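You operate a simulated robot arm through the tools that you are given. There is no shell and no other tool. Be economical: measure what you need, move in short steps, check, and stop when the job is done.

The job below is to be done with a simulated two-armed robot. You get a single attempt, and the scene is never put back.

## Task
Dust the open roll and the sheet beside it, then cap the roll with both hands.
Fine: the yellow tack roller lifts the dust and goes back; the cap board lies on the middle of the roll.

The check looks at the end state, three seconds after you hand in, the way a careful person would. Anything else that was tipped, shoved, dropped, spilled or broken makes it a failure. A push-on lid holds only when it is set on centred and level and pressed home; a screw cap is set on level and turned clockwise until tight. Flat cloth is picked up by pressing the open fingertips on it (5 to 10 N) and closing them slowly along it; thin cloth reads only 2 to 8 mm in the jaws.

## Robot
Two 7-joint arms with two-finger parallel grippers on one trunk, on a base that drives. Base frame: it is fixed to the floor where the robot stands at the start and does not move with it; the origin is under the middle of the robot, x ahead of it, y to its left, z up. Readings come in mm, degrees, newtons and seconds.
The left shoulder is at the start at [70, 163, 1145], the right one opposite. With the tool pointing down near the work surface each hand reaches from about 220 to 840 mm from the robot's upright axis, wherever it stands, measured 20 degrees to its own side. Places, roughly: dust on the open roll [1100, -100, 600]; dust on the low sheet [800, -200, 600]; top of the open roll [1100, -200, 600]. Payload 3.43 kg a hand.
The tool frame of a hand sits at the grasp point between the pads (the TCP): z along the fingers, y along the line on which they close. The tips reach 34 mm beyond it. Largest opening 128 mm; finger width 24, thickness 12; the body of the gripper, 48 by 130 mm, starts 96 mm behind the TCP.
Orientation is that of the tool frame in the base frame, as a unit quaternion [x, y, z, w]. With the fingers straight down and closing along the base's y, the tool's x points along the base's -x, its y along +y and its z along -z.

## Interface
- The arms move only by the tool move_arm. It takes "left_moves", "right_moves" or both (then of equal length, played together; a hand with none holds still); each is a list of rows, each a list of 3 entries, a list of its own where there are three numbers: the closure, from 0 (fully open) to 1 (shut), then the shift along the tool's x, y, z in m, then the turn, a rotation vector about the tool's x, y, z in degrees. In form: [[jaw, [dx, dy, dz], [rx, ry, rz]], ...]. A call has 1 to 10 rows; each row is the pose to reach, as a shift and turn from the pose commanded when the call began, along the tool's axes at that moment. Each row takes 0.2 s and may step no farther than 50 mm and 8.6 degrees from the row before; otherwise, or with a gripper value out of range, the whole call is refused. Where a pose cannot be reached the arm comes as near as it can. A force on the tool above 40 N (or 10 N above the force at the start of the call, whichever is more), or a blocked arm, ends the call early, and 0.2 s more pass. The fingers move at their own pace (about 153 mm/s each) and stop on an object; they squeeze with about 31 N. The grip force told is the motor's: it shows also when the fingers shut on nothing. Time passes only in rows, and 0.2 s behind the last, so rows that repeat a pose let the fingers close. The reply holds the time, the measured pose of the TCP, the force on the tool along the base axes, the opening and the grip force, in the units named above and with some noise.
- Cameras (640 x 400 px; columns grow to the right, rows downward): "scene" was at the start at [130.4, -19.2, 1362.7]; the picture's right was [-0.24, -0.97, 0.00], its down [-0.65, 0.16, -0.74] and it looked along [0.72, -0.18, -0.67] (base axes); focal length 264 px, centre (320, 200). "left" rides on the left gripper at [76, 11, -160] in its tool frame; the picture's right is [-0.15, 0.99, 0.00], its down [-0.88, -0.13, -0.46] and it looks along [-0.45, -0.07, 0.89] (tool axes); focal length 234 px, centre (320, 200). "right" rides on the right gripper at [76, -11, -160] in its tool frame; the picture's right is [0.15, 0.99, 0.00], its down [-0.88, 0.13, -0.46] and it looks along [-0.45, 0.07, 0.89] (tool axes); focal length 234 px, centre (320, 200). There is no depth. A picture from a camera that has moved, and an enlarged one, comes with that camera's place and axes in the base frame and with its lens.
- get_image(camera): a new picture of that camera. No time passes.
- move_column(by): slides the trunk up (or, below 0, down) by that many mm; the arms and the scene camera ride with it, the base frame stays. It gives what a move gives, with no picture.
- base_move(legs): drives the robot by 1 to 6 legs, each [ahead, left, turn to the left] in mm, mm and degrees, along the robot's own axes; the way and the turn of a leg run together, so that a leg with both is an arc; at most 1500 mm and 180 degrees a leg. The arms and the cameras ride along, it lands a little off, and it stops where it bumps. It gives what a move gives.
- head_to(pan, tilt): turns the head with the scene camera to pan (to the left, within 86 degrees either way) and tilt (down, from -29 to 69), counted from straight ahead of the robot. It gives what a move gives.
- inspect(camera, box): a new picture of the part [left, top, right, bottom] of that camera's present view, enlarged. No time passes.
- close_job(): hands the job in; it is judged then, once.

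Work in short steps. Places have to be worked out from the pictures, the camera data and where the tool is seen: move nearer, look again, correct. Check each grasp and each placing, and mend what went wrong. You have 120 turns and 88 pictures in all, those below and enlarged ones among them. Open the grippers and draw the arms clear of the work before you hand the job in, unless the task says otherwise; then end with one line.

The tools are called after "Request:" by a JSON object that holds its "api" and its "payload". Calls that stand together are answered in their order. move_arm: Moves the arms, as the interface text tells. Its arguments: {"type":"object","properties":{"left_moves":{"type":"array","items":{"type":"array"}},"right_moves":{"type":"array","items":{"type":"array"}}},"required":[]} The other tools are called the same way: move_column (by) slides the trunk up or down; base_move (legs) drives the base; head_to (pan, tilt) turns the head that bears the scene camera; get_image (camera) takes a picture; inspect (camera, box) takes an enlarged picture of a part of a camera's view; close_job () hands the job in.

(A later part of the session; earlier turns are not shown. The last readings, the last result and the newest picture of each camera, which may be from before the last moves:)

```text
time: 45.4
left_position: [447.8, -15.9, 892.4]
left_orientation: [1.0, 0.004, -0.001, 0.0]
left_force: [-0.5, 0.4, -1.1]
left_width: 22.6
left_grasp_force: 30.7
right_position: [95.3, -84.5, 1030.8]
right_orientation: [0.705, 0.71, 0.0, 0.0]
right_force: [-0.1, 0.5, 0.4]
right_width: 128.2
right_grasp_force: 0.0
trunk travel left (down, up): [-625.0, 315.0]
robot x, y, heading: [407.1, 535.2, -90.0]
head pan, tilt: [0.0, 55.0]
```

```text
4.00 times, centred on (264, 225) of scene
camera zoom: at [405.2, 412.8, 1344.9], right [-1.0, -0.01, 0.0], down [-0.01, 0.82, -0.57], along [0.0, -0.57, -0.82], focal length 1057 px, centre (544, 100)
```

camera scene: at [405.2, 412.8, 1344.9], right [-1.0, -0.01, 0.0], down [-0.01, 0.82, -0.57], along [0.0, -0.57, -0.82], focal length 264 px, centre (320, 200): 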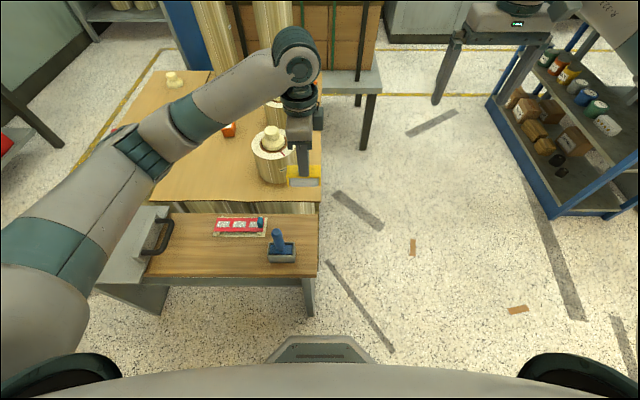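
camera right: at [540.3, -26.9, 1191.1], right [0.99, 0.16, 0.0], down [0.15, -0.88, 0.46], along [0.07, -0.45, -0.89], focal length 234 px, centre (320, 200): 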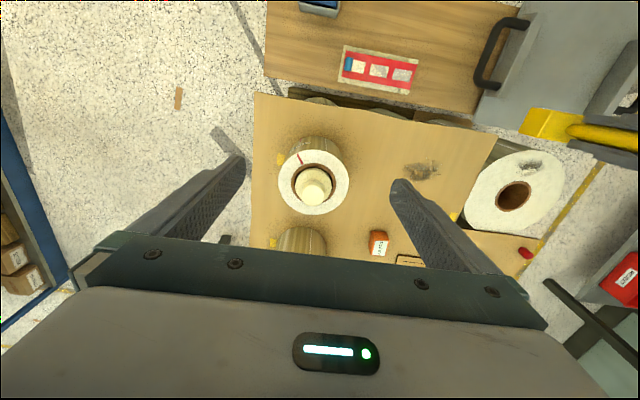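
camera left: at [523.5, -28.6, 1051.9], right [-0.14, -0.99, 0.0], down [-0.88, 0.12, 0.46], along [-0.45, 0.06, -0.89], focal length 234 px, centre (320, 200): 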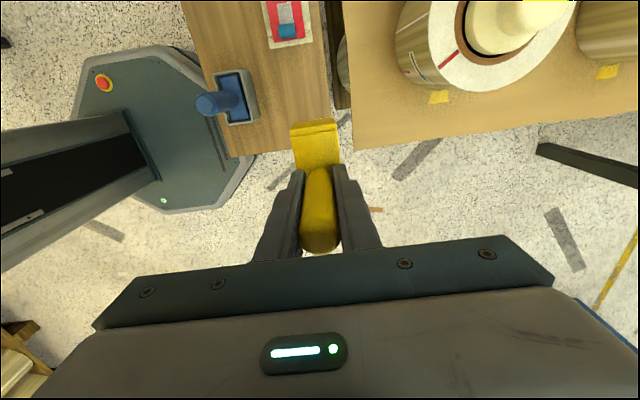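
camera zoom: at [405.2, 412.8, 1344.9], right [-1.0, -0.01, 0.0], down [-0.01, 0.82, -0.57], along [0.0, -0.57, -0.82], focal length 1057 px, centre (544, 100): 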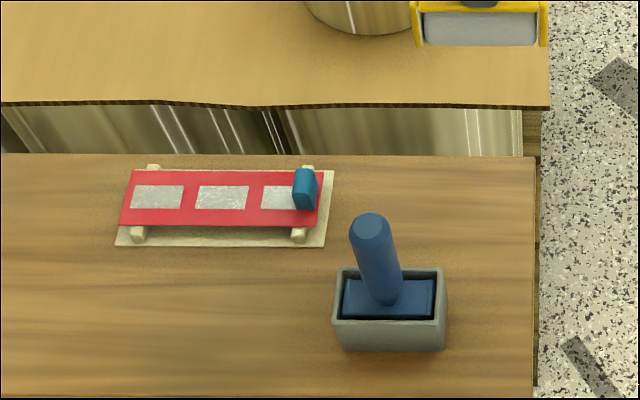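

The frame agrees within 2–3 mm. I move above the home spot (478, 0) and lower to just above the bench.

Request:
{"api": "move_arm", "payload": {"left_moves": [[1, [0.03, -0.0155, 0], [0, 0, 0.7]], [1, [0.03, -0.0155, 0.045], [0, 0, 0.7]], [1, [0.03, -0.0155, 0.09], [0, 0, 0.7]], [1, [0.03, -0.0155, 0.13], [0, 0, 0.7]], [1, [0.03, -0.0155, 0.155], [0, 0, 0.7]], [1, [0.03, -0.0155, 0.165], [0, 0, 0.7]], [1, [0.03, -0.0155, 0.168], [0, 0, 0.7]]]}}

Request:
{"api": "inspect", "payload": {"camera": "scene", "box": [200, 175, 328, 275]}}

```text
time: 47.0
left_position: [477.8, -1.6, 724.5]
left_orientation: [1.0, -0.003, 0.0, 0.0]
left_force: [0.1, 0.1, -1.3]
left_width: 22.7
left_grasp_force: 30.8
right_position: [97.1, -86.0, 1031.8]
right_orientation: [0.704, 0.71, 0.0, 0.0]
right_force: [0.4, -0.4, -0.4]
right_width: 128.0
right_grasp_force: 0.0
trunk travel left (down, up): [-625.0, 315.0]
robot x, y, heading: [401.7, 534.4, -89.5]
head pan, tilt: [0.0, 55.0]
```

```text
4.00 times, centred on (264, 225) of scene
camera zoom: at [405.4, 412.7, 1344.9], right [-1.0, -0.01, 0.0], down [-0.01, 0.82, -0.57], along [0.0, -0.57, -0.82], focal length 1057 px, centre (544, 100)
```

zoom: 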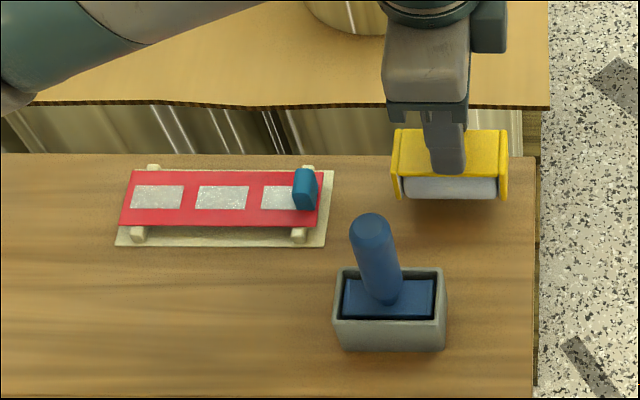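

Nearly home: 3–4 mm too far from me and 1.5° off in yaw. I correct that and lower until it touches.

Request:
{"api": "move_arm", "payload": {"left_moves": [[1, [0, -0.003, 0.0], [0, 0, -1.5]], [1, [0, -0.003, 0.003], [0, 0, -1.5]], [1, [0, -0.003, 0.005], [0, 0, -1.5]], [1, [0, -0.003, 0.007], [0, 0, -1.5]]]}}

```text
time: 48.0
left_position: [478.4, 2.9, 716.9]
left_orientation: [1.0, 0.011, 0.0, -0.001]
left_force: [-0.1, -0.2, -0.2]
left_width: 22.5
left_grasp_force: 31.4
right_position: [96.2, -85.4, 1031.4]
right_orientation: [0.705, 0.709, 0.0, 0.0]
right_force: [-0.4, 0.0, 0.3]
right_width: 127.8
right_grasp_force: 0.1
trunk travel left (down, up): [-625.0, 315.0]
robot x, y, heading: [407.9, 533.2, -89.5]
head pan, tilt: [0.0, 55.0]
```

Request:
{"api": "move_arm", "payload": {"left_moves": [[1, [0, 0, 0.001], [0, 0, 0]], [1, [0, 0, 0.002], [0, 0, 0]], [1, [0, 0, 0.003], [0, 0, 0]]]}}

Request:
{"api": "inspect", "payload": {"camera": "scene", "box": [200, 175, 328, 275]}}

```text
time: 48.8
left_position: [478.8, 0.8, 714.6]
left_orientation: [1.0, 0.011, -0.001, 0.0]
left_force: [0.3, -0.1, -2.0]
left_width: 22.6
left_grasp_force: 31.5
right_position: [96.2, -85.8, 1031.6]
right_orientation: [0.704, 0.71, 0.0, -0.001]
right_force: [0.1, 0.0, -0.1]
right_width: 128.1
right_grasp_force: 0.0
trunk travel left (down, up): [-625.0, 315.0]
robot x, y, heading: [405.3, 537.4, -89.5]
head pan, tilt: [0.0, 55.0]
```

```text
4.00 times, centred on (264, 225) of scene
camera zoom: at [405.6, 412.8, 1344.9], right [-1.0, -0.01, 0.0], down [-0.01, 0.82, -0.57], along [0.0, -0.57, -0.82], focal length 1057 px, centre (544, 100)
```

zoom: 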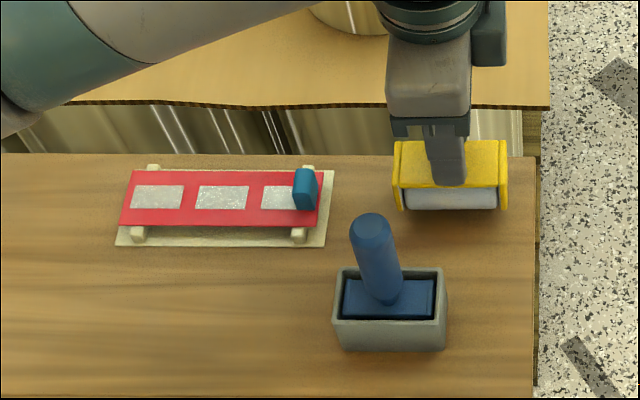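

No contact yet (the handle slid up in the grip a few mm while rolling). I lower further in 1 mm steps.

Request:
{"api": "move_arm", "payload": {"left_moves": [[1, [0, 0, 0.001], [0, 0, 0]], [1, [0, 0, 0.002], [0, 0, 0]]]}}

```text
time: 49.4
left_position: [478.2, 2.7, 713.7]
left_orientation: [1.0, 0.01, 0.0, 0.0]
left_force: [0.3, -0.2, -2.2]
left_width: 22.5
left_grasp_force: 31.1
right_position: [95.4, -86.8, 1030.9]
right_orientation: [0.704, 0.71, 0.001, 0.0]
right_force: [-0.6, 0.5, 0.9]
right_width: 128.0
right_grasp_force: 0.0
trunk travel left (down, up): [-625.0, 315.0]
robot x, y, heading: [410.9, 536.1, -89.9]
head pan, tilt: [0.0, 55.0]
```

Request:
{"api": "move_arm", "payload": {"left_moves": [[1, [0, 0, 0.001], [0, 0, 0]], [1, [0, 0, 0.002], [0, 0, 0]]]}}

```text
time: 50.0
left_position: [477.5, 2.3, 710.0]
left_orientation: [1.0, 0.01, 0.0, 0.0]
left_force: [-0.2, 0.2, -2.0]
left_width: 22.7
left_grasp_force: 30.5
right_position: [95.7, -86.0, 1031.3]
right_orientation: [0.705, 0.71, 0.0, -0.001]
right_force: [-0.4, -0.3, -0.7]
right_width: 128.0
right_grasp_force: 0.0
trunk travel left (down, up): [-625.0, 315.0]
robot x, y, heading: [403.4, 536.5, -89.5]
head pan, tilt: [0.0, 55.0]
```

Request:
{"api": "move_arm", "payload": {"left_moves": [[1, [0, 0, 0.001], [0, 0, 0]], [1, [0, 0, 0.002], [0, 0, 0]]]}}

Request:
{"api": "inspect", "payload": {"camera": "scene", "box": [270, 185, 334, 235]}}

```text
time: 50.6
left_position: [477.3, 2.8, 708.5]
left_orientation: [1.0, 0.01, 0.0, 0.0]
left_force: [0.0, -0.4, -1.5]
left_width: 22.6
left_grasp_force: 31.0
right_position: [96.8, -84.3, 1030.8]
right_orientation: [0.705, 0.709, 0.0, 0.0]
right_force: [-0.2, 0.6, -0.7]
right_width: 128.0
right_grasp_force: 0.1
trunk travel left (down, up): [-625.0, 315.0]
robot x, y, heading: [406.9, 534.0, -89.5]
head pan, tilt: [0.0, 55.0]
```

```text
8.00 times, centred on (302, 210) of scene
camera zoom: at [405.6, 412.8, 1344.9], right [-1.0, -0.01, 0.0], down [-0.01, 0.82, -0.57], along [0.0, -0.57, -0.82], focal length 2114 px, centre (464, 120)
```

zoom: 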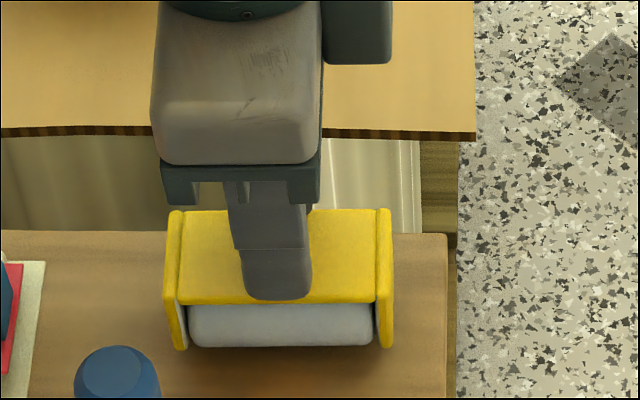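

Request:
{"api": "move_arm", "payload": {"left_moves": [[1, [0, 0, 0.001], [0, 0, 0]], [1, [0, 0, 0.002], [0, 0, 0]]]}}

```text
time: 51.2
left_position: [477.8, 1.7, 707.6]
left_orientation: [1.0, 0.011, 0.0, -0.001]
left_force: [-0.3, 0.4, -1.4]
left_width: 22.9
left_grasp_force: 31.2
right_position: [96.3, -85.7, 1031.7]
right_orientation: [0.705, 0.71, 0.0, 0.001]
right_force: [-0.9, 0.4, -0.3]
right_width: 128.0
right_grasp_force: 0.1
trunk travel left (down, up): [-625.0, 315.0]
robot x, y, heading: [405.2, 534.0, -89.4]
head pan, tilt: [0.0, 55.0]
```

Request:
{"api": "move_arm", "payload": {"left_moves": [[1, [0, 0, 0.001], [0, 0, 0]], [1, [0, 0, 0.0025], [0, 0, 0]]]}}

```text
time: 51.8
left_position: [478.9, 1.5, 706.1]
left_orientation: [1.0, 0.01, 0.0, 0.001]
left_force: [0.5, 1.5, 8.9]
left_width: 22.4
left_grasp_force: 30.8
right_position: [95.5, -83.9, 1032.4]
right_orientation: [0.705, 0.71, 0.0, -0.001]
right_force: [0.6, 0.1, 0.5]
right_width: 128.1
right_grasp_force: 0.0
trunk travel left (down, up): [-625.0, 315.0]
robot x, y, heading: [404.6, 535.6, -89.5]
head pan, tilt: [0.0, 55.0]
```

Touching the bench with 9 N. I release gently and rise straight up.

Request:
{"api": "move_arm", "payload": {"left_moves": [[1, [0, 0, -0.0005], [0, 0, 0]], [0.75, [0, 0, -0.0005], [0, 0, 0]], [0.5, [0, 0, -0.0005], [0, 0, 0]], [0.5, [0, 0, -0.0005], [0, 0, 0]], [0.5, [0, 0, -0.02], [0, 0, 0]], [0.5, [0, 0, -0.06], [0, 0, 0]], [0.5, [0, 0, -0.1], [0, 0, 0]], [0.5, [0, 0, -0.145], [0, 0, 0]], [0.5, [0, 0, -0.19], [0, 0, 0]]]}}

Request:
{"api": "inspect", "payload": {"camera": "scene", "box": [200, 175, 328, 275]}}

```text
time: 53.8
left_position: [480.3, 2.3, 892.9]
left_orientation: [1.0, 0.011, 0.0, 0.0]
left_force: [1.3, 0.0, -0.5]
left_width: 64.0
left_grasp_force: 0.1
right_position: [95.9, -84.4, 1029.8]
right_orientation: [0.705, 0.71, 0.0, 0.0]
right_force: [-0.3, -0.2, -0.2]
right_width: 128.0
right_grasp_force: 0.1
trunk travel left (down, up): [-625.0, 315.0]
robot x, y, heading: [406.5, 532.2, -89.5]
head pan, tilt: [0.0, 55.0]
```

```text
4.00 times, centred on (264, 225) of scene
camera zoom: at [405.3, 413.5, 1344.9], right [-1.0, -0.01, 0.0], down [-0.01, 0.82, -0.57], along [0.0, -0.57, -0.82], focal length 1057 px, centre (544, 100)
```

zoom: 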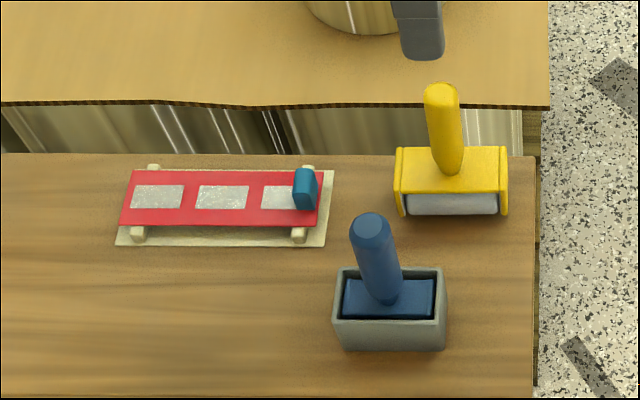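

The tack roller stands back home, upright. Now I drive to face the board (robot x≈1045).

Request:
{"api": "base_move", "payload": {"legs": [[15, 638, 0.5]]}}

Request:
{"api": "get_image", "payload": {"camera": "scene"}}

```text
time: 57.3
left_position: [1115.2, -0.4, 892.9]
left_orientation: [1.0, 0.019, 0.0, 0.0]
left_force: [0.0, 0.7, -0.5]
left_width: 64.2
left_grasp_force: 0.1
right_position: [733.4, -95.1, 1031.5]
right_orientation: [0.698, 0.716, 0.0, 0.0]
right_force: [-1.0, 0.1, 0.7]
right_width: 128.0
right_grasp_force: 0.0
trunk travel left (down, up): [-625.0, 315.0]
robot x, y, heading: [1032.3, 529.4, -88.7]
head pan, tilt: [0.0, 55.0]
```

```text
46 pictures are left
camera scene: at [1034.4, 408.1, 1344.9], right [-1.0, -0.02, 0.0], down [-0.02, 0.82, -0.57], along [0.01, -0.57, -0.82], focal length 264 px, centre (320, 200)
```

scene: 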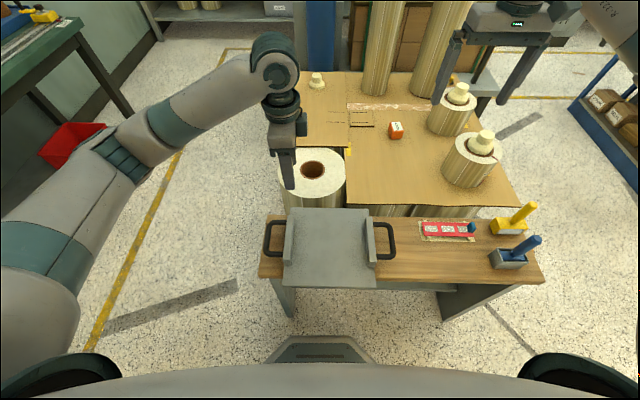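

Everything is in reach. I bring both hands above the handle bars (estimated at x≈1201 and 843, y≈71), jaws closing along x.

Request:
{"api": "move_arm", "payload": {"left_moves": [[0.5, [0.009, -0.007, 0.003], [0, 0, -8.5]], [0.5, [0.018, -0.014, 0.006], [0, 0, -17]], [0.5, [0.027, -0.021, 0.009], [0, 0, -25.5]], [0.5, [0.036, -0.028, 0.012], [0, 0, -34]], [0.5, [0.045, -0.034, 0.015], [0, 0, -42.5]], [0.5, [0.054, -0.041, 0.018], [0, 0, -51]], [0.5, [0.063, -0.048, 0.021], [0, 0, -59.5]], [0.5, [0.072, -0.055, 0.024], [0, 0, -68]], [0.5, [0.081, -0.062, 0.027], [0, 0, -76.5]], [0.5, [0.089, -0.068, 0.03], [0, 0, -85]]], "right_moves": [[0.5, [0.016, 0.011, 0.017], [0, 0, 1.5]], [0.5, [0.033, 0.023, 0.034], [0, 0, 1.5]], [0.5, [0.049, 0.034, 0.051], [0, 0, 1.5]], [0.5, [0.065, 0.046, 0.068], [0, 0, 1.5]], [0.5, [0.081, 0.057, 0.085], [0, 0, 1.5]], [0.5, [0.098, 0.068, 0.102], [0, 0, 1.5]], [0.5, [0.114, 0.08, 0.119], [0, 0, 1.5]], [0.5, [0.13, 0.091, 0.136], [0, 0, 1.5]], [0.5, [0.147, 0.103, 0.153], [0, 0, 1.5]], [0.5, [0.163, 0.114, 0.171], [0, 0, 1.5]]]}}

Request:
{"api": "move_arm", "payload": {"left_moves": [[0.5, [0, 0, 0], [0, 0, -2.8]]]}}

Request:
{"api": "get_image", "payload": {"camera": "left"}}

Request:
{"api": "get_image", "payload": {"camera": "right"}}

Request:
{"api": "inspect", "payload": {"camera": "scene", "box": [220, 140, 460, 300]}}

```text
time: 59.5
left_position: [1200.4, 70.9, 861.6]
left_orientation: [0.723, 0.69, 0.0, 0.0]
left_force: [-0.4, 0.0, -0.4]
left_width: 63.8
left_grasp_force: 0.0
right_position: [843.8, 72.2, 860.5]
right_orientation: [0.708, 0.706, 0.0, 0.0]
right_force: [0.2, 0.2, 0.0]
right_width: 64.1
right_grasp_force: 0.1
trunk travel left (down, up): [-625.0, 315.0]
robot x, y, heading: [1033.7, 527.6, -88.5]
head pan, tilt: [0.0, 55.0]
```

```text
time: 59.9
left_position: [1201.1, 70.9, 862.1]
left_orientation: [0.706, 0.708, 0.0, 0.0]
left_force: [0.1, 0.8, -0.4]
left_width: 64.0
left_grasp_force: 0.0
right_position: [843.4, 71.9, 861.0]
right_orientation: [0.708, 0.707, 0.0, -0.001]
right_force: [0.3, 0.2, 0.5]
right_width: 64.0
right_grasp_force: 0.1
trunk travel left (down, up): [-625.0, 315.0]
robot x, y, heading: [1034.2, 530.5, -88.7]
head pan, tilt: [0.0, 55.0]
```

```text
45 pictures are left
camera left: at [1211.5, 145.2, 1022.0], right [0.99, -0.14, 0.0], down [-0.13, -0.88, 0.46], along [-0.07, -0.45, -0.89], focal length 234 px, centre (320, 200)
```

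left: 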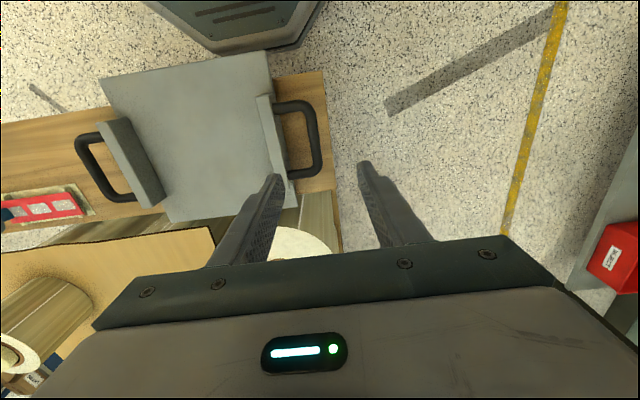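

```text
44 pictures are left
camera right: at [833.8, 148.1, 1020.9], right [0.99, 0.14, 0.0], down [0.13, -0.88, 0.46], along [0.07, -0.45, -0.89], focal length 234 px, centre (320, 200)
```

right: 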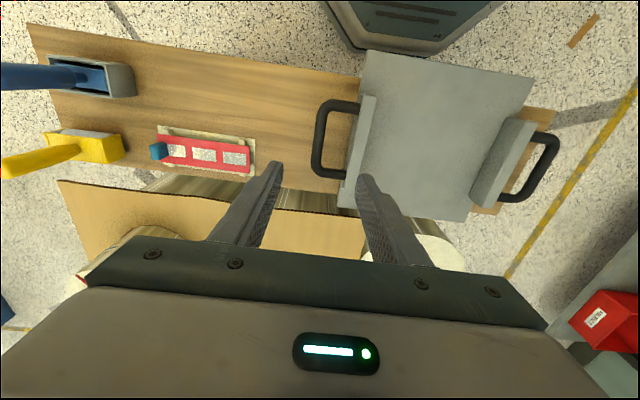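

```text
2.50 times, centred on (340, 220) of scene
camera zoom: at [1034.4, 408.2, 1344.9], right [-1.0, -0.02, 0.0], down [-0.02, 0.82, -0.57], along [0.01, -0.57, -0.82], focal length 661 px, centre (270, 150)
```

zoom: 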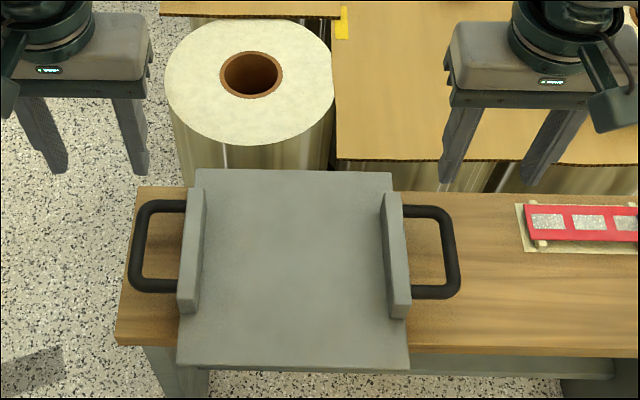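

Bars at about x≈1196 and 843 (y≈67), z≈660; the free gap inside each loop is ~35 mm. I narrow the jaws to ~36 mm, correct by a few mm and go halfway down.

Request:
{"api": "move_arm", "payload": {"left_moves": [[0.72, [-0.004, -0.0045, 0.03], [0, 0, 0]], [0.72, [-0.004, -0.0045, 0.07], [0, 0, 0]], [0.72, [-0.004, -0.0045, 0.11], [0, 0, 0]], [0.72, [-0.004, -0.0045, 0.142], [0, 0, 0]], [0.72, [-0.004, -0.0045, 0.142], [0, 0, 0]]], "right_moves": [[0.72, [-0.004, 0, 0.03], [0, 0, 0]], [0.72, [-0.004, 0, 0.07], [0, 0, 0]], [0.72, [-0.004, 0, 0.11], [0, 0, 0]], [0.72, [-0.004, 0, 0.142], [0, 0, 0]], [0.72, [-0.004, 0, 0.142], [0, 0, 0]]]}}

Request:
{"api": "get_image", "payload": {"camera": "left"}}

Request:
{"api": "get_image", "payload": {"camera": "right"}}

Request:
{"api": "inspect", "payload": {"camera": "scene", "box": [220, 140, 460, 300]}}

```text
time: 61.1
left_position: [1196.9, 65.8, 722.3]
left_orientation: [0.707, 0.707, 0.0, 0.0]
left_force: [0.1, -0.7, 1.1]
left_width: 35.9
left_grasp_force: 0.1
right_position: [843.8, 67.4, 719.1]
right_orientation: [0.708, 0.706, 0.0, 0.0]
right_force: [0.1, 0.3, -0.4]
right_width: 35.7
right_grasp_force: 0.1
trunk travel left (down, up): [-625.0, 315.0]
robot x, y, heading: [1033.1, 530.7, -88.6]
head pan, tilt: [0.0, 55.0]
```

```text
42 pictures are left
camera left: at [1206.7, 140.6, 880.7], right [0.99, -0.15, 0.0], down [-0.13, -0.88, 0.46], along [-0.07, -0.45, -0.89], focal length 234 px, centre (320, 200)
```

left: 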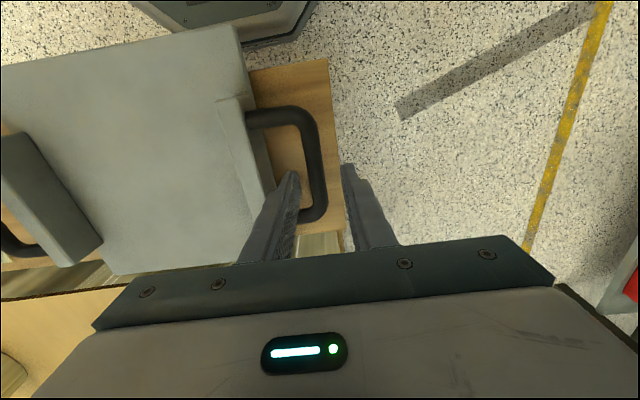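

```text
41 pictures are left
camera right: at [833.1, 143.7, 878.1], right [0.99, 0.14, 0.0], down [0.13, -0.88, 0.46], along [0.07, -0.45, -0.89], focal length 234 px, centre (320, 200)
```

right: 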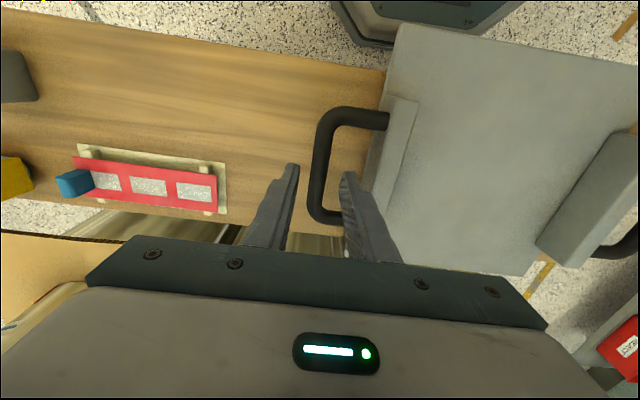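

```text
2.50 times, centred on (340, 220) of scene
camera zoom: at [1034.1, 408.4, 1345.0], right [-1.0, -0.02, 0.0], down [-0.02, 0.82, -0.57], along [0.01, -0.57, -0.82], focal length 661 px, centre (270, 150)
```

zoom: 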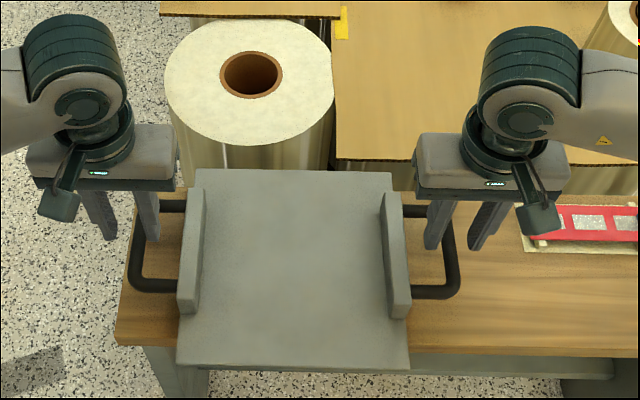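

Left needs -3 mm in x; right is centred. I lower both to z≈668 with the jaws at ~40 mm.

Request:
{"api": "move_arm", "payload": {"left_moves": [[0.69, [0, -0.003, 0.01], [0, 0, 0]], [0.69, [0, -0.003, 0.025], [0, 0, 0]], [0.69, [0, -0.003, 0.04], [0, 0, 0]], [0.69, [0, -0.003, 0.054], [0, 0, 0]]], "right_moves": [[0.69, [0, 0, 0.01], [0, 0, 0]], [0.69, [0, 0, 0.025], [0, 0, 0]], [0.69, [0, 0, 0.04], [0, 0, 0]], [0.69, [0, 0, 0.051], [0, 0, 0]]]}}

Request:
{"api": "get_image", "payload": {"camera": "left"}}

Request:
{"api": "get_image", "payload": {"camera": "right"}}

Request:
{"api": "inspect", "payload": {"camera": "scene", "box": [240, 180, 420, 290]}}

```text
time: 62.1
left_position: [1193.3, 66.4, 667.2]
left_orientation: [0.707, 0.707, 0.0, 0.001]
left_force: [0.6, -0.1, 0.1]
left_width: 39.8
left_grasp_force: 0.0
right_position: [843.7, 67.0, 666.2]
right_orientation: [0.708, 0.706, 0.0, 0.0]
right_force: [0.4, -0.4, 0.3]
right_width: 39.4
right_grasp_force: 0.0
trunk travel left (down, up): [-625.0, 315.0]
robot x, y, heading: [1030.3, 528.6, -88.7]
head pan, tilt: [0.0, 55.0]
```

```text
39 pictures are left
camera left: at [1204.9, 140.9, 827.5], right [0.99, -0.15, 0.0], down [-0.13, -0.88, 0.46], along [-0.07, -0.45, -0.89], focal length 234 px, centre (320, 200)
```

left: 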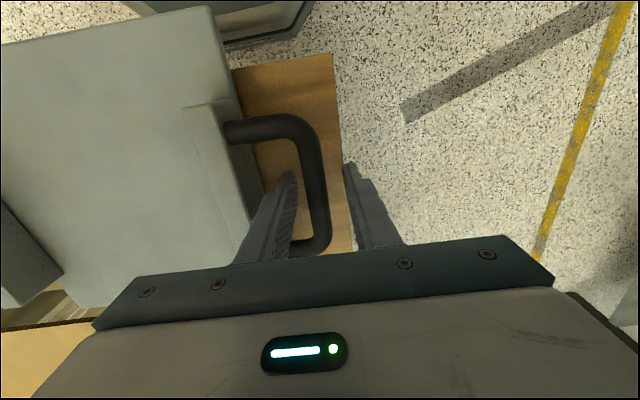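

```text
38 pictures are left
camera right: at [833.2, 142.9, 826.9], right [0.99, 0.14, 0.0], down [0.13, -0.88, 0.45], along [0.07, -0.45, -0.89], focal length 234 px, centre (320, 200)
```

right: 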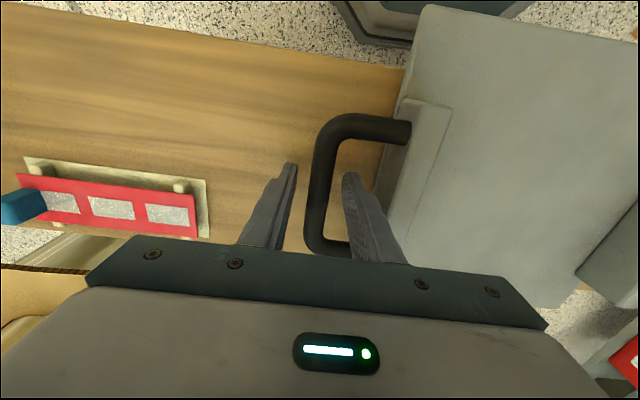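

```text
3.56 times, centred on (330, 235) of scene
camera zoom: at [1034.3, 408.1, 1345.0], right [-1.0, -0.02, 0.0], down [-0.02, 0.82, -0.57], along [0.01, -0.57, -0.82], focal length 940 px, centre (284, 76)
```

zoom: 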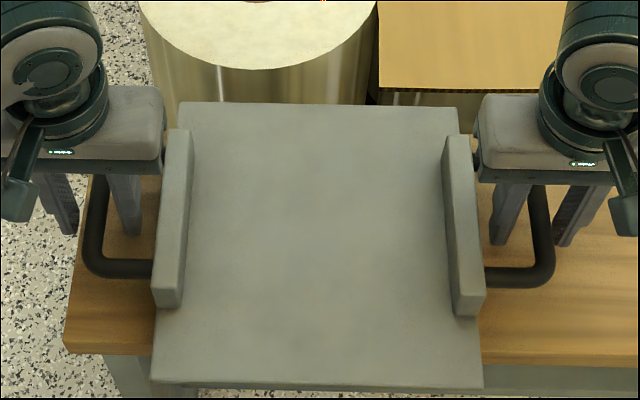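

Both bars lie between the fingers. I nudge the left hand 4 mm and close both grippers.

Request:
{"api": "move_arm", "payload": {"left_moves": [[0.69, [0, -0.004, 0.003], [0, 0, 0]], [0.78, [0, -0.004, 0.003], [0, 0, 0]], [0.84, [0, -0.004, 0.003], [0, 0, 0]], [1, [0, -0.004, 0.003], [0, 0, 0]], [1, [0, -0.004, 0.003], [0, 0, 0]], [1, [0, -0.004, 0.003], [0, 0, 0]]], "right_moves": [[0.69, [0, 0, 0.003], [0, 0, 0]], [0.78, [0, 0, 0.003], [0, 0, 0]], [0.84, [0, 0, 0.003], [0, 0, 0]], [1, [0, 0, 0.003], [0, 0, 0]], [1, [0, 0, 0.003], [0, 0, 0]], [1, [0, 0, 0.003], [0, 0, 0]]]}}

```text
time: 63.5
left_position: [1192.5, 66.6, 663.7]
left_orientation: [0.706, 0.708, 0.001, 0.001]
left_force: [18.6, -0.6, 1.0]
left_width: 15.5
left_grasp_force: 30.9
right_position: [842.0, 65.0, 664.0]
right_orientation: [0.708, 0.706, -0.001, -0.002]
right_force: [-16.9, 0.1, 1.7]
right_width: 15.3
right_grasp_force: 31.2
trunk travel left (down, up): [-625.0, 315.0]
robot x, y, heading: [1033.9, 534.2, -88.5]
head pan, tilt: [0.0, 55.0]
```

Gripped (15.5 mm bars), but the hands pull inward ~18 N. I relax each ~1 mm outward, then lift 4 mm to test.

Request:
{"api": "move_arm", "payload": {"left_moves": [[1, [0, 0.0012, 0], [0, 0, 0]], [1, [0, 0.0012, -0.002], [0, 0, 0]], [1, [0, 0.0012, -0.004], [0, 0, 0]]], "right_moves": [[1, [0, -0.0011, 0], [0, 0, 0]], [1, [0, -0.0011, -0.002], [0, 0, 0]], [1, [0, -0.0011, -0.004], [0, 0, 0]]]}}

Request:
{"api": "inspect", "payload": {"camera": "scene", "box": [240, 180, 420, 290]}}

```text
time: 64.3
left_position: [1190.7, 67.0, 668.7]
left_orientation: [0.707, 0.707, 0.0, 0.0]
left_force: [18.8, -0.1, -4.2]
left_width: 15.9
left_grasp_force: 30.8
right_position: [842.3, 66.0, 667.5]
right_orientation: [0.709, 0.706, 0.0, -0.002]
right_force: [-19.0, 0.7, -2.7]
right_width: 15.8
right_grasp_force: 31.4
trunk travel left (down, up): [-625.0, 315.0]
robot x, y, heading: [1034.7, 530.0, -88.4]
head pan, tilt: [0.0, 55.0]
```

```text
3.56 times, centred on (330, 235) of scene
camera zoom: at [1034.2, 407.8, 1344.8], right [-1.0, -0.02, 0.0], down [-0.02, 0.82, -0.57], along [0.01, -0.57, -0.82], focal length 940 px, centre (284, 76)
```

zoom: 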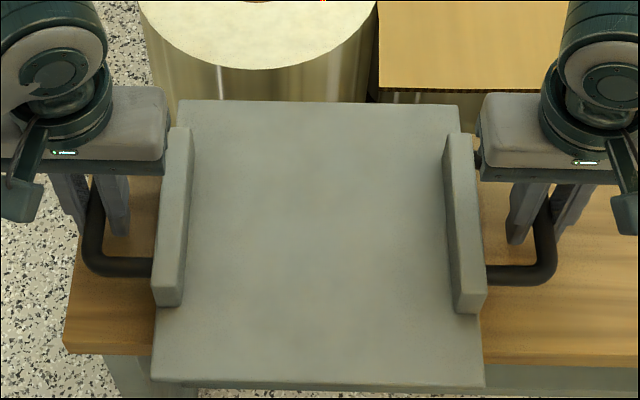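

Board seems light and moved up; the inward squeeze remains ~19 N. I relax 2 mm more each side.

Request:
{"api": "move_arm", "payload": {"left_moves": [[1, [0, 0.001, 0], [0, 0, 0]], [1, [0, 0.002, 0], [0, 0, 0]]], "right_moves": [[1, [0, -0.001, 0], [0, 0, 0]], [1, [0, -0.002, 0], [0, 0, 0]]]}}

```text
time: 64.9
left_position: [1191.2, 68.1, 668.5]
left_orientation: [0.707, 0.707, -0.001, -0.002]
left_force: [1.4, -0.3, -3.2]
left_width: 15.7
left_grasp_force: 31.3
right_position: [843.6, 67.1, 668.2]
right_orientation: [0.707, 0.707, 0.002, 0.001]
right_force: [-0.8, 0.6, -3.6]
right_width: 15.4
right_grasp_force: 30.9
trunk travel left (down, up): [-625.0, 315.0]
robot x, y, heading: [1028.2, 530.1, -88.6]
head pan, tilt: [0.0, 55.0]
```

Squeeze is gone. I lift to about 60 mm above the bench.

Request:
{"api": "move_arm", "payload": {"left_moves": [[1, [0, 0, -0.006], [0, 0, 0]], [1, [0, 0, -0.014], [0, 0, 0]], [1, [0, 0, -0.024], [0, 0, 0]], [1, [0, 0, -0.034], [0, 0, 0]], [1, [0, 0, -0.046], [0, 0, 0]], [1, [0, 0, -0.058], [0, 0, 0]]], "right_moves": [[1, [0, 0, -0.006], [0, 0, 0]], [1, [0, 0, -0.014], [0, 0, 0]], [1, [0, 0, -0.024], [0, 0, 0]], [1, [0, 0, -0.034], [0, 0, 0]], [1, [0, 0, -0.046], [0, 0, 0]], [1, [0, 0, -0.058], [0, 0, 0]]]}}

Request:
{"api": "get_image", "payload": {"camera": "scene"}}

```text
time: 66.3
left_position: [1191.9, 65.8, 726.4]
left_orientation: [0.708, 0.707, -0.001, -0.001]
left_force: [-30.0, 0.5, -3.6]
left_width: 15.5
left_grasp_force: 31.4
right_position: [840.4, 66.7, 727.1]
right_orientation: [0.708, 0.707, 0.003, 0.003]
right_force: [30.0, 0.2, -3.2]
right_width: 15.6
right_grasp_force: 30.8
trunk travel left (down, up): [-625.0, 315.0]
robot x, y, heading: [1035.4, 530.4, -88.5]
head pan, tilt: [0.0, 55.0]
```

```text
35 pictures are left
camera scene: at [1034.2, 407.7, 1344.9], right [-1.0, -0.02, 0.0], down [-0.02, 0.82, -0.57], along [0.01, -0.57, -0.82], focal length 264 px, centre (320, 200)
```

scene: 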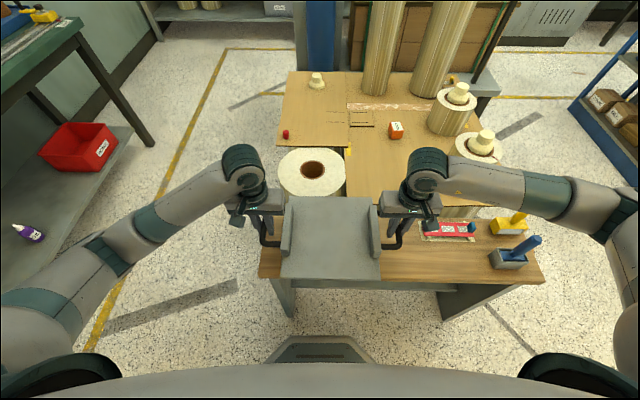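

The board is up and level, with 30 N of outward tension; I relax that, then shift the base 45 mm left and 25 mm ahead with the board to centre on the roll.

Request:
{"api": "move_arm", "payload": {"left_moves": [[1, [0, -0.0012, -0.01], [0, 0, 0]], [1, [0, -0.0012, -0.02], [0, 0, 0]]], "right_moves": [[1, [0, 0.0012, -0.01], [0, 0, 0]], [1, [0, 0.0012, -0.02], [0, 0, 0]]]}}

Request:
{"api": "base_move", "payload": {"legs": [[25, 45, 0]]}}

```text
time: 66.9
left_position: [1190.9, 66.3, 746.1]
left_orientation: [0.707, 0.707, 0.0, -0.001]
left_force: [-25.0, 0.5, -3.5]
left_width: 15.8
left_grasp_force: 31.2
right_position: [841.7, 66.7, 747.1]
right_orientation: [0.708, 0.706, 0.0, 0.001]
right_force: [25.6, -1.2, -3.3]
right_width: 15.7
right_grasp_force: 31.4
trunk travel left (down, up): [-625.0, 315.0]
robot x, y, heading: [1028.5, 529.7, -88.5]
head pan, tilt: [0.0, 55.0]
```

```text
time: 67.8
left_position: [1236.3, 41.5, 746.3]
left_orientation: [0.708, 0.706, 0.0, -0.001]
left_force: [-23.0, 1.6, -2.9]
left_width: 15.7
left_grasp_force: 31.1
right_position: [887.1, 41.2, 746.4]
right_orientation: [0.708, 0.706, 0.001, 0.0]
right_force: [23.6, -1.2, -4.5]
right_width: 15.9
right_grasp_force: 31.1
trunk travel left (down, up): [-625.0, 315.0]
robot x, y, heading: [1076.7, 505.6, -88.9]
head pan, tilt: [0.0, 55.0]
```

I carry the board over the roll: 257 mm away from me and 17 mm to the left, in even steps at the same height.

Request:
{"api": "move_arm", "payload": {"left_moves": [[1, [-0.014, 0.001, 0], [0, 0, 0]], [1, [-0.04, 0.003, 0], [0, 0, 0]], [1, [-0.068, 0.005, 0], [0, 0, 0]], [1, [-0.096, 0.007, 0], [0, 0, 0]], [1, [-0.124, 0.009, 0], [0, 0, 0]], [1, [-0.152, 0.011, 0], [0, 0, 0]], [1, [-0.18, 0.013, 0], [0, 0, 0]], [1, [-0.208, 0.015, 0], [0, 0, 0]], [1, [-0.236, 0.016, 0], [0, 0, 0]], [1, [-0.25, 0.016, 0], [0, 0, 0]]], "right_moves": [[1, [-0.014, 0.002, 0], [0, 0, 0]], [1, [-0.04, 0.005, 0], [0, 0, 0]], [1, [-0.068, 0.007, 0], [0, 0, 0]], [1, [-0.096, 0.009, 0], [0, 0, 0]], [1, [-0.124, 0.011, 0], [0, 0, 0]], [1, [-0.152, 0.013, 0], [0, 0, 0]], [1, [-0.18, 0.015, 0], [0, 0, 0]], [1, [-0.208, 0.017, 0], [0, 0, 0]], [1, [-0.236, 0.018, 0], [0, 0, 0]], [1, [-0.25, 0.018, 0], [0, 0, 0]]]}}

Request:
{"api": "get_image", "payload": {"camera": "scene"}}

Request:
{"api": "inspect", "payload": {"camera": "scene", "box": [240, 130, 430, 240]}}

```text
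time: 70.0
left_position: [1252.0, -209.3, 744.3]
left_orientation: [0.706, 0.708, 0.0, 0.0]
left_force: [19.4, 2.0, -3.5]
left_width: 15.6
left_grasp_force: 30.7
right_position: [903.1, -207.4, 746.7]
right_orientation: [0.708, 0.706, 0.001, 0.0]
right_force: [-18.6, -2.4, -3.7]
right_width: 15.5
right_grasp_force: 30.5
trunk travel left (down, up): [-625.0, 315.0]
robot x, y, heading: [1078.8, 507.8, -88.5]
head pan, tilt: [0.0, 55.0]
```

```text
34 pictures are left
camera scene: at [1078.7, 383.0, 1344.8], right [-1.0, -0.02, 0.0], down [-0.02, 0.82, -0.57], along [0.01, -0.57, -0.82], focal length 264 px, centre (320, 200)
```

scene: 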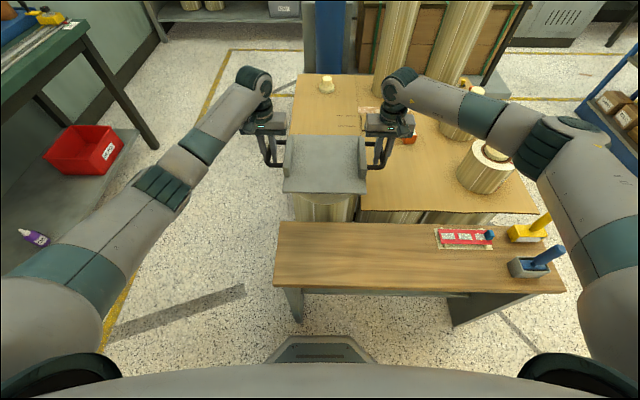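

```text
3.37 times, centred on (335, 185) of scene
camera zoom: at [1078.7, 383.0, 1344.8], right [-1.0, -0.02, 0.0], down [-0.02, 0.82, -0.57], along [0.01, -0.57, -0.82], focal length 890 px, centre (270, 250)
```

zoom: 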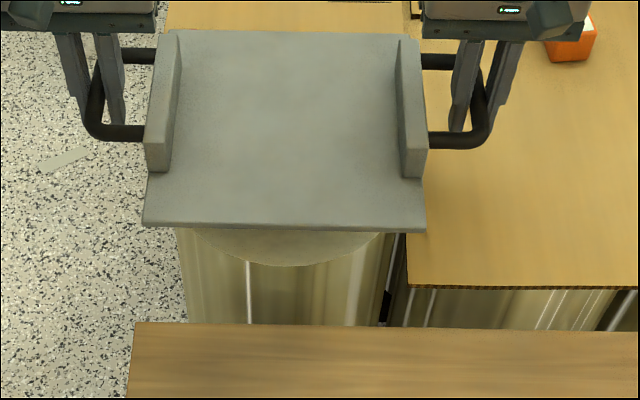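

The board is over the roll, centred within a few mm. I relax the slight squeeze and lower to just above the roll.

Request:
{"api": "move_arm", "payload": {"left_moves": [[1, [-0.001, 0.0004, 0.01], [0, 0, 0]], [1, [-0.001, 0.0004, 0.022], [0, 0, 0]], [1, [-0.001, 0.0004, 0.034], [0, 0, 0]], [1, [-0.001, 0.0004, 0.044], [0, 0, 0]]], "right_moves": [[1, [-0.002, -0.0004, 0.01], [0, 0, 0]], [1, [-0.002, -0.0004, 0.022], [0, 0, 0]], [1, [-0.002, -0.0004, 0.034], [0, 0, 0]], [1, [-0.002, -0.0004, 0.044], [0, 0, 0]]]}}

Request:
{"api": "inspect", "payload": {"camera": "scene", "box": [240, 130, 430, 240]}}

Request:
{"api": "get_image", "payload": {"camera": "left"}}

Request:
{"api": "get_image", "payload": {"camera": "right"}}

```text
time: 71.0
left_position: [1252.4, -210.6, 699.5]
left_orientation: [0.708, 0.707, 0.0, -0.001]
left_force: [18.4, 0.8, -4.0]
left_width: 15.5
left_grasp_force: 30.5
right_position: [902.7, -208.8, 701.9]
right_orientation: [0.708, 0.706, 0.001, -0.001]
right_force: [-19.0, -1.0, -3.4]
right_width: 15.7
right_grasp_force: 31.1
trunk travel left (down, up): [-625.0, 315.0]
robot x, y, heading: [1079.9, 505.9, -88.7]
head pan, tilt: [0.0, 55.0]
```

```text
3.37 times, centred on (335, 185) of scene
camera zoom: at [1078.7, 382.9, 1344.8], right [-1.0, -0.02, 0.0], down [-0.02, 0.82, -0.57], along [0.01, -0.57, -0.82], focal length 890 px, centre (270, 250)
```

zoom: 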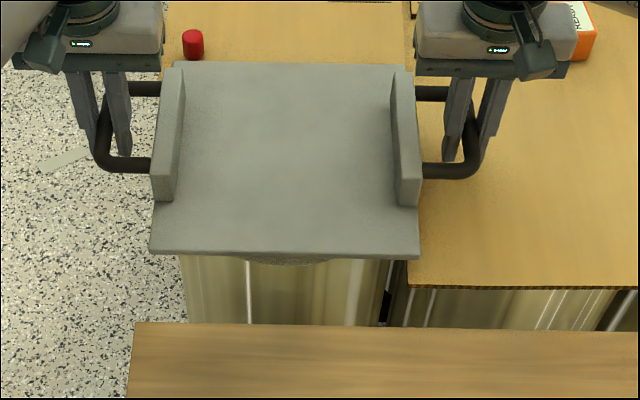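

```text
31 pictures are left
camera left: at [1263.4, -135.1, 860.3], right [0.99, -0.15, 0.0], down [-0.13, -0.88, 0.45], along [-0.07, -0.45, -0.89], focal length 234 px, centre (320, 200)
```

left: 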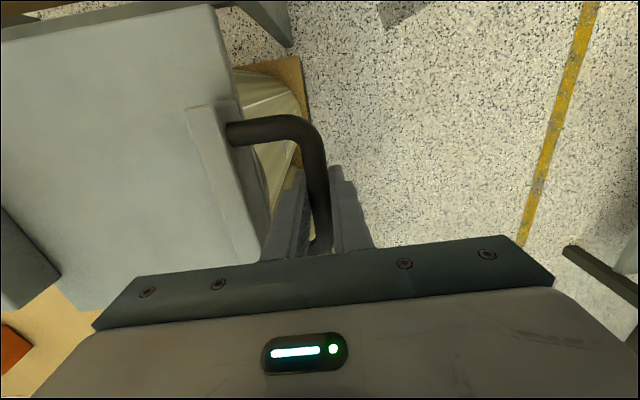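

```text
30 pictures are left
camera right: at [892.8, -132.9, 861.7], right [0.99, 0.14, 0.0], down [0.13, -0.88, 0.45], along [0.07, -0.45, -0.89], focal length 234 px, centre (320, 200)
```

right: 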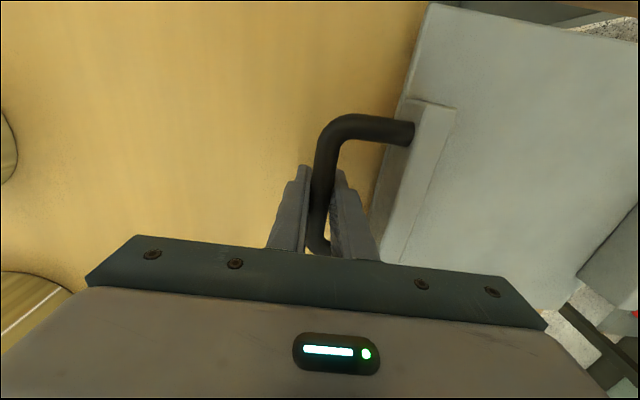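

By the near edges the board is ~5 mm too far away; I shift it 5 mm toward me, relax the squeeze and lower slowly to contact.

Request:
{"api": "move_arm", "payload": {"left_moves": [[1, [0.003, 0.0006, 0.0], [0, 0, 0]], [1, [0.005, 0.0008, 0.003], [0, 0, 0]], [1, [0.005, 0.0008, 0.005], [0, 0, 0]], [1, [0.005, 0.0008, 0.006], [0, 0, 0]]], "right_moves": [[1, [0.003, -0.0006, 0.001], [0, 0, 0]], [1, [0.005, -0.0008, 0.004], [0, 0, 0]], [1, [0.005, -0.0008, 0.006], [0, 0, 0]], [1, [0.005, -0.0008, 0.0075], [0, 0, 0]]]}}

```text
time: 72.0
left_position: [1251.9, -204.5, 694.9]
left_orientation: [0.707, 0.707, 0.0, -0.001]
left_force: [9.0, -0.4, -3.6]
left_width: 15.7
left_grasp_force: 31.4
right_position: [902.5, -202.7, 694.2]
right_orientation: [0.708, 0.706, 0.001, 0.0]
right_force: [-9.7, -0.4, -3.8]
right_width: 15.4
right_grasp_force: 30.8
trunk travel left (down, up): [-625.0, 315.0]
robot x, y, heading: [1078.5, 505.4, -88.5]
head pan, tilt: [0.0, 55.0]
```

Request:
{"api": "move_arm", "payload": {"left_moves": [[1, [0, 0.0003, 0.0015], [0, 0, 0]], [1, [0, 0.0003, 0.003], [0, 0, 0]], [1, [0, 0.0003, 0.0045], [0, 0, 0]]], "right_moves": [[1, [0, -0.0003, 0.0015], [0, 0, 0]], [1, [0, -0.0003, 0.003], [0, 0, 0]], [1, [0, -0.0003, 0.0045], [0, 0, 0]]]}}

Request:
{"api": "inspect", "payload": {"camera": "scene", "box": [260, 150, 390, 230]}}

```text
time: 72.8
left_position: [1252.5, -204.9, 691.5]
left_orientation: [0.708, 0.707, -0.002, 0.0]
left_force: [4.9, -0.4, 4.1]
left_width: 15.8
left_grasp_force: 30.7
right_position: [902.2, -204.2, 691.3]
right_orientation: [0.708, 0.706, 0.0, 0.0]
right_force: [-4.3, -1.0, 2.3]
right_width: 15.8
right_grasp_force: 31.2
trunk travel left (down, up): [-625.0, 315.0]
robot x, y, heading: [1079.7, 506.6, -88.7]
head pan, tilt: [0.0, 55.0]
```

```text
4.92 times, centred on (325, 190) of scene
camera zoom: at [1078.7, 384.3, 1345.2], right [-1.0, -0.02, 0.0], down [-0.02, 0.82, -0.57], along [0.01, -0.57, -0.82], focal length 1301 px, centre (295, 249)
```

zoom: 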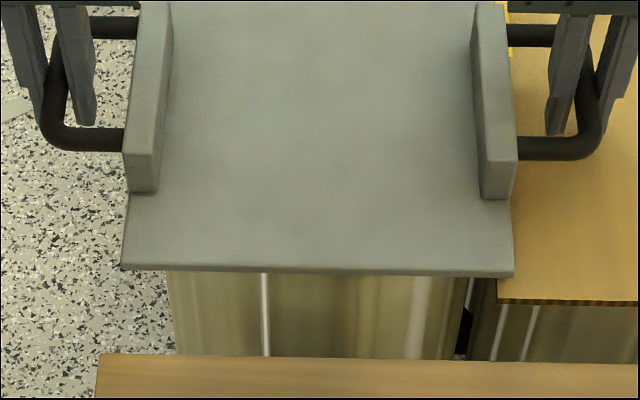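

Contact: the board now rests on the roll, edge just past the near rim. I settle 1.5 mm more and open the jaws to ~36 mm.

Request:
{"api": "move_arm", "payload": {"left_moves": [[1, [0, 0.0002, 0.001], [0, 0, 0]], [0.9, [0, 0.0002, 0.001], [0, 0, 0]], [0.8, [0, 0.0002, 0.001], [0, 0, 0]], [0.72, [0, 0.0002, 0.001], [0, 0, 0]], [0.72, [0, 0.0002, 0.001], [0, 0, 0]]], "right_moves": [[1, [0, -0.0002, 0.001], [0, 0, 0]], [0.9, [0, -0.0002, 0.001], [0, 0, 0]], [0.8, [0, -0.0002, 0.001], [0, 0, 0]], [0.72, [0, -0.0002, 0.001], [0, 0, 0]], [0.72, [0, -0.0002, 0.001], [0, 0, 0]]]}}

Request:
{"api": "get_image", "payload": {"camera": "left"}}

Request:
{"api": "get_image", "payload": {"camera": "right"}}

```text
time: 74.0
left_position: [1253.3, -203.4, 689.3]
left_orientation: [0.707, 0.707, 0.001, 0.0]
left_force: [0.9, -0.4, 0.4]
left_width: 35.7
left_grasp_force: 0.1
right_position: [901.2, -204.5, 688.7]
right_orientation: [0.707, 0.707, 0.001, 0.001]
right_force: [0.6, 0.4, 0.1]
right_width: 35.8
right_grasp_force: 0.0
trunk travel left (down, up): [-625.0, 315.0]
robot x, y, heading: [1077.0, 505.4, -88.4]
head pan, tilt: [0.0, 55.0]
```

```text
28 pictures are left
camera left: at [1264.4, -129.5, 848.9], right [0.99, -0.15, 0.0], down [-0.13, -0.88, 0.46], along [-0.07, -0.45, -0.89], focal length 234 px, centre (320, 200)
```

left: 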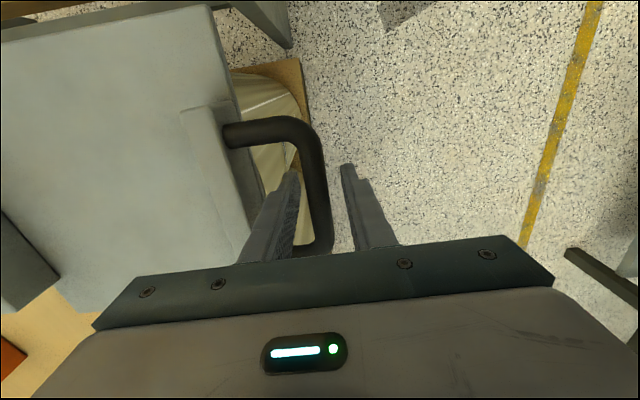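

```text
27 pictures are left
camera right: at [891.1, -128.0, 848.9], right [0.99, 0.14, 0.0], down [0.13, -0.88, 0.46], along [0.07, -0.45, -0.89], focal length 234 px, centre (320, 200)
```

right: 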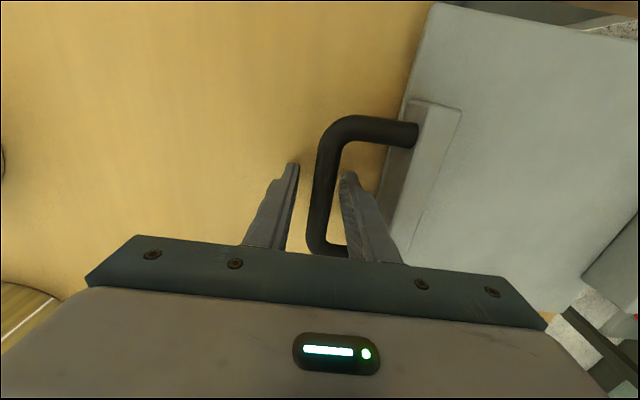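

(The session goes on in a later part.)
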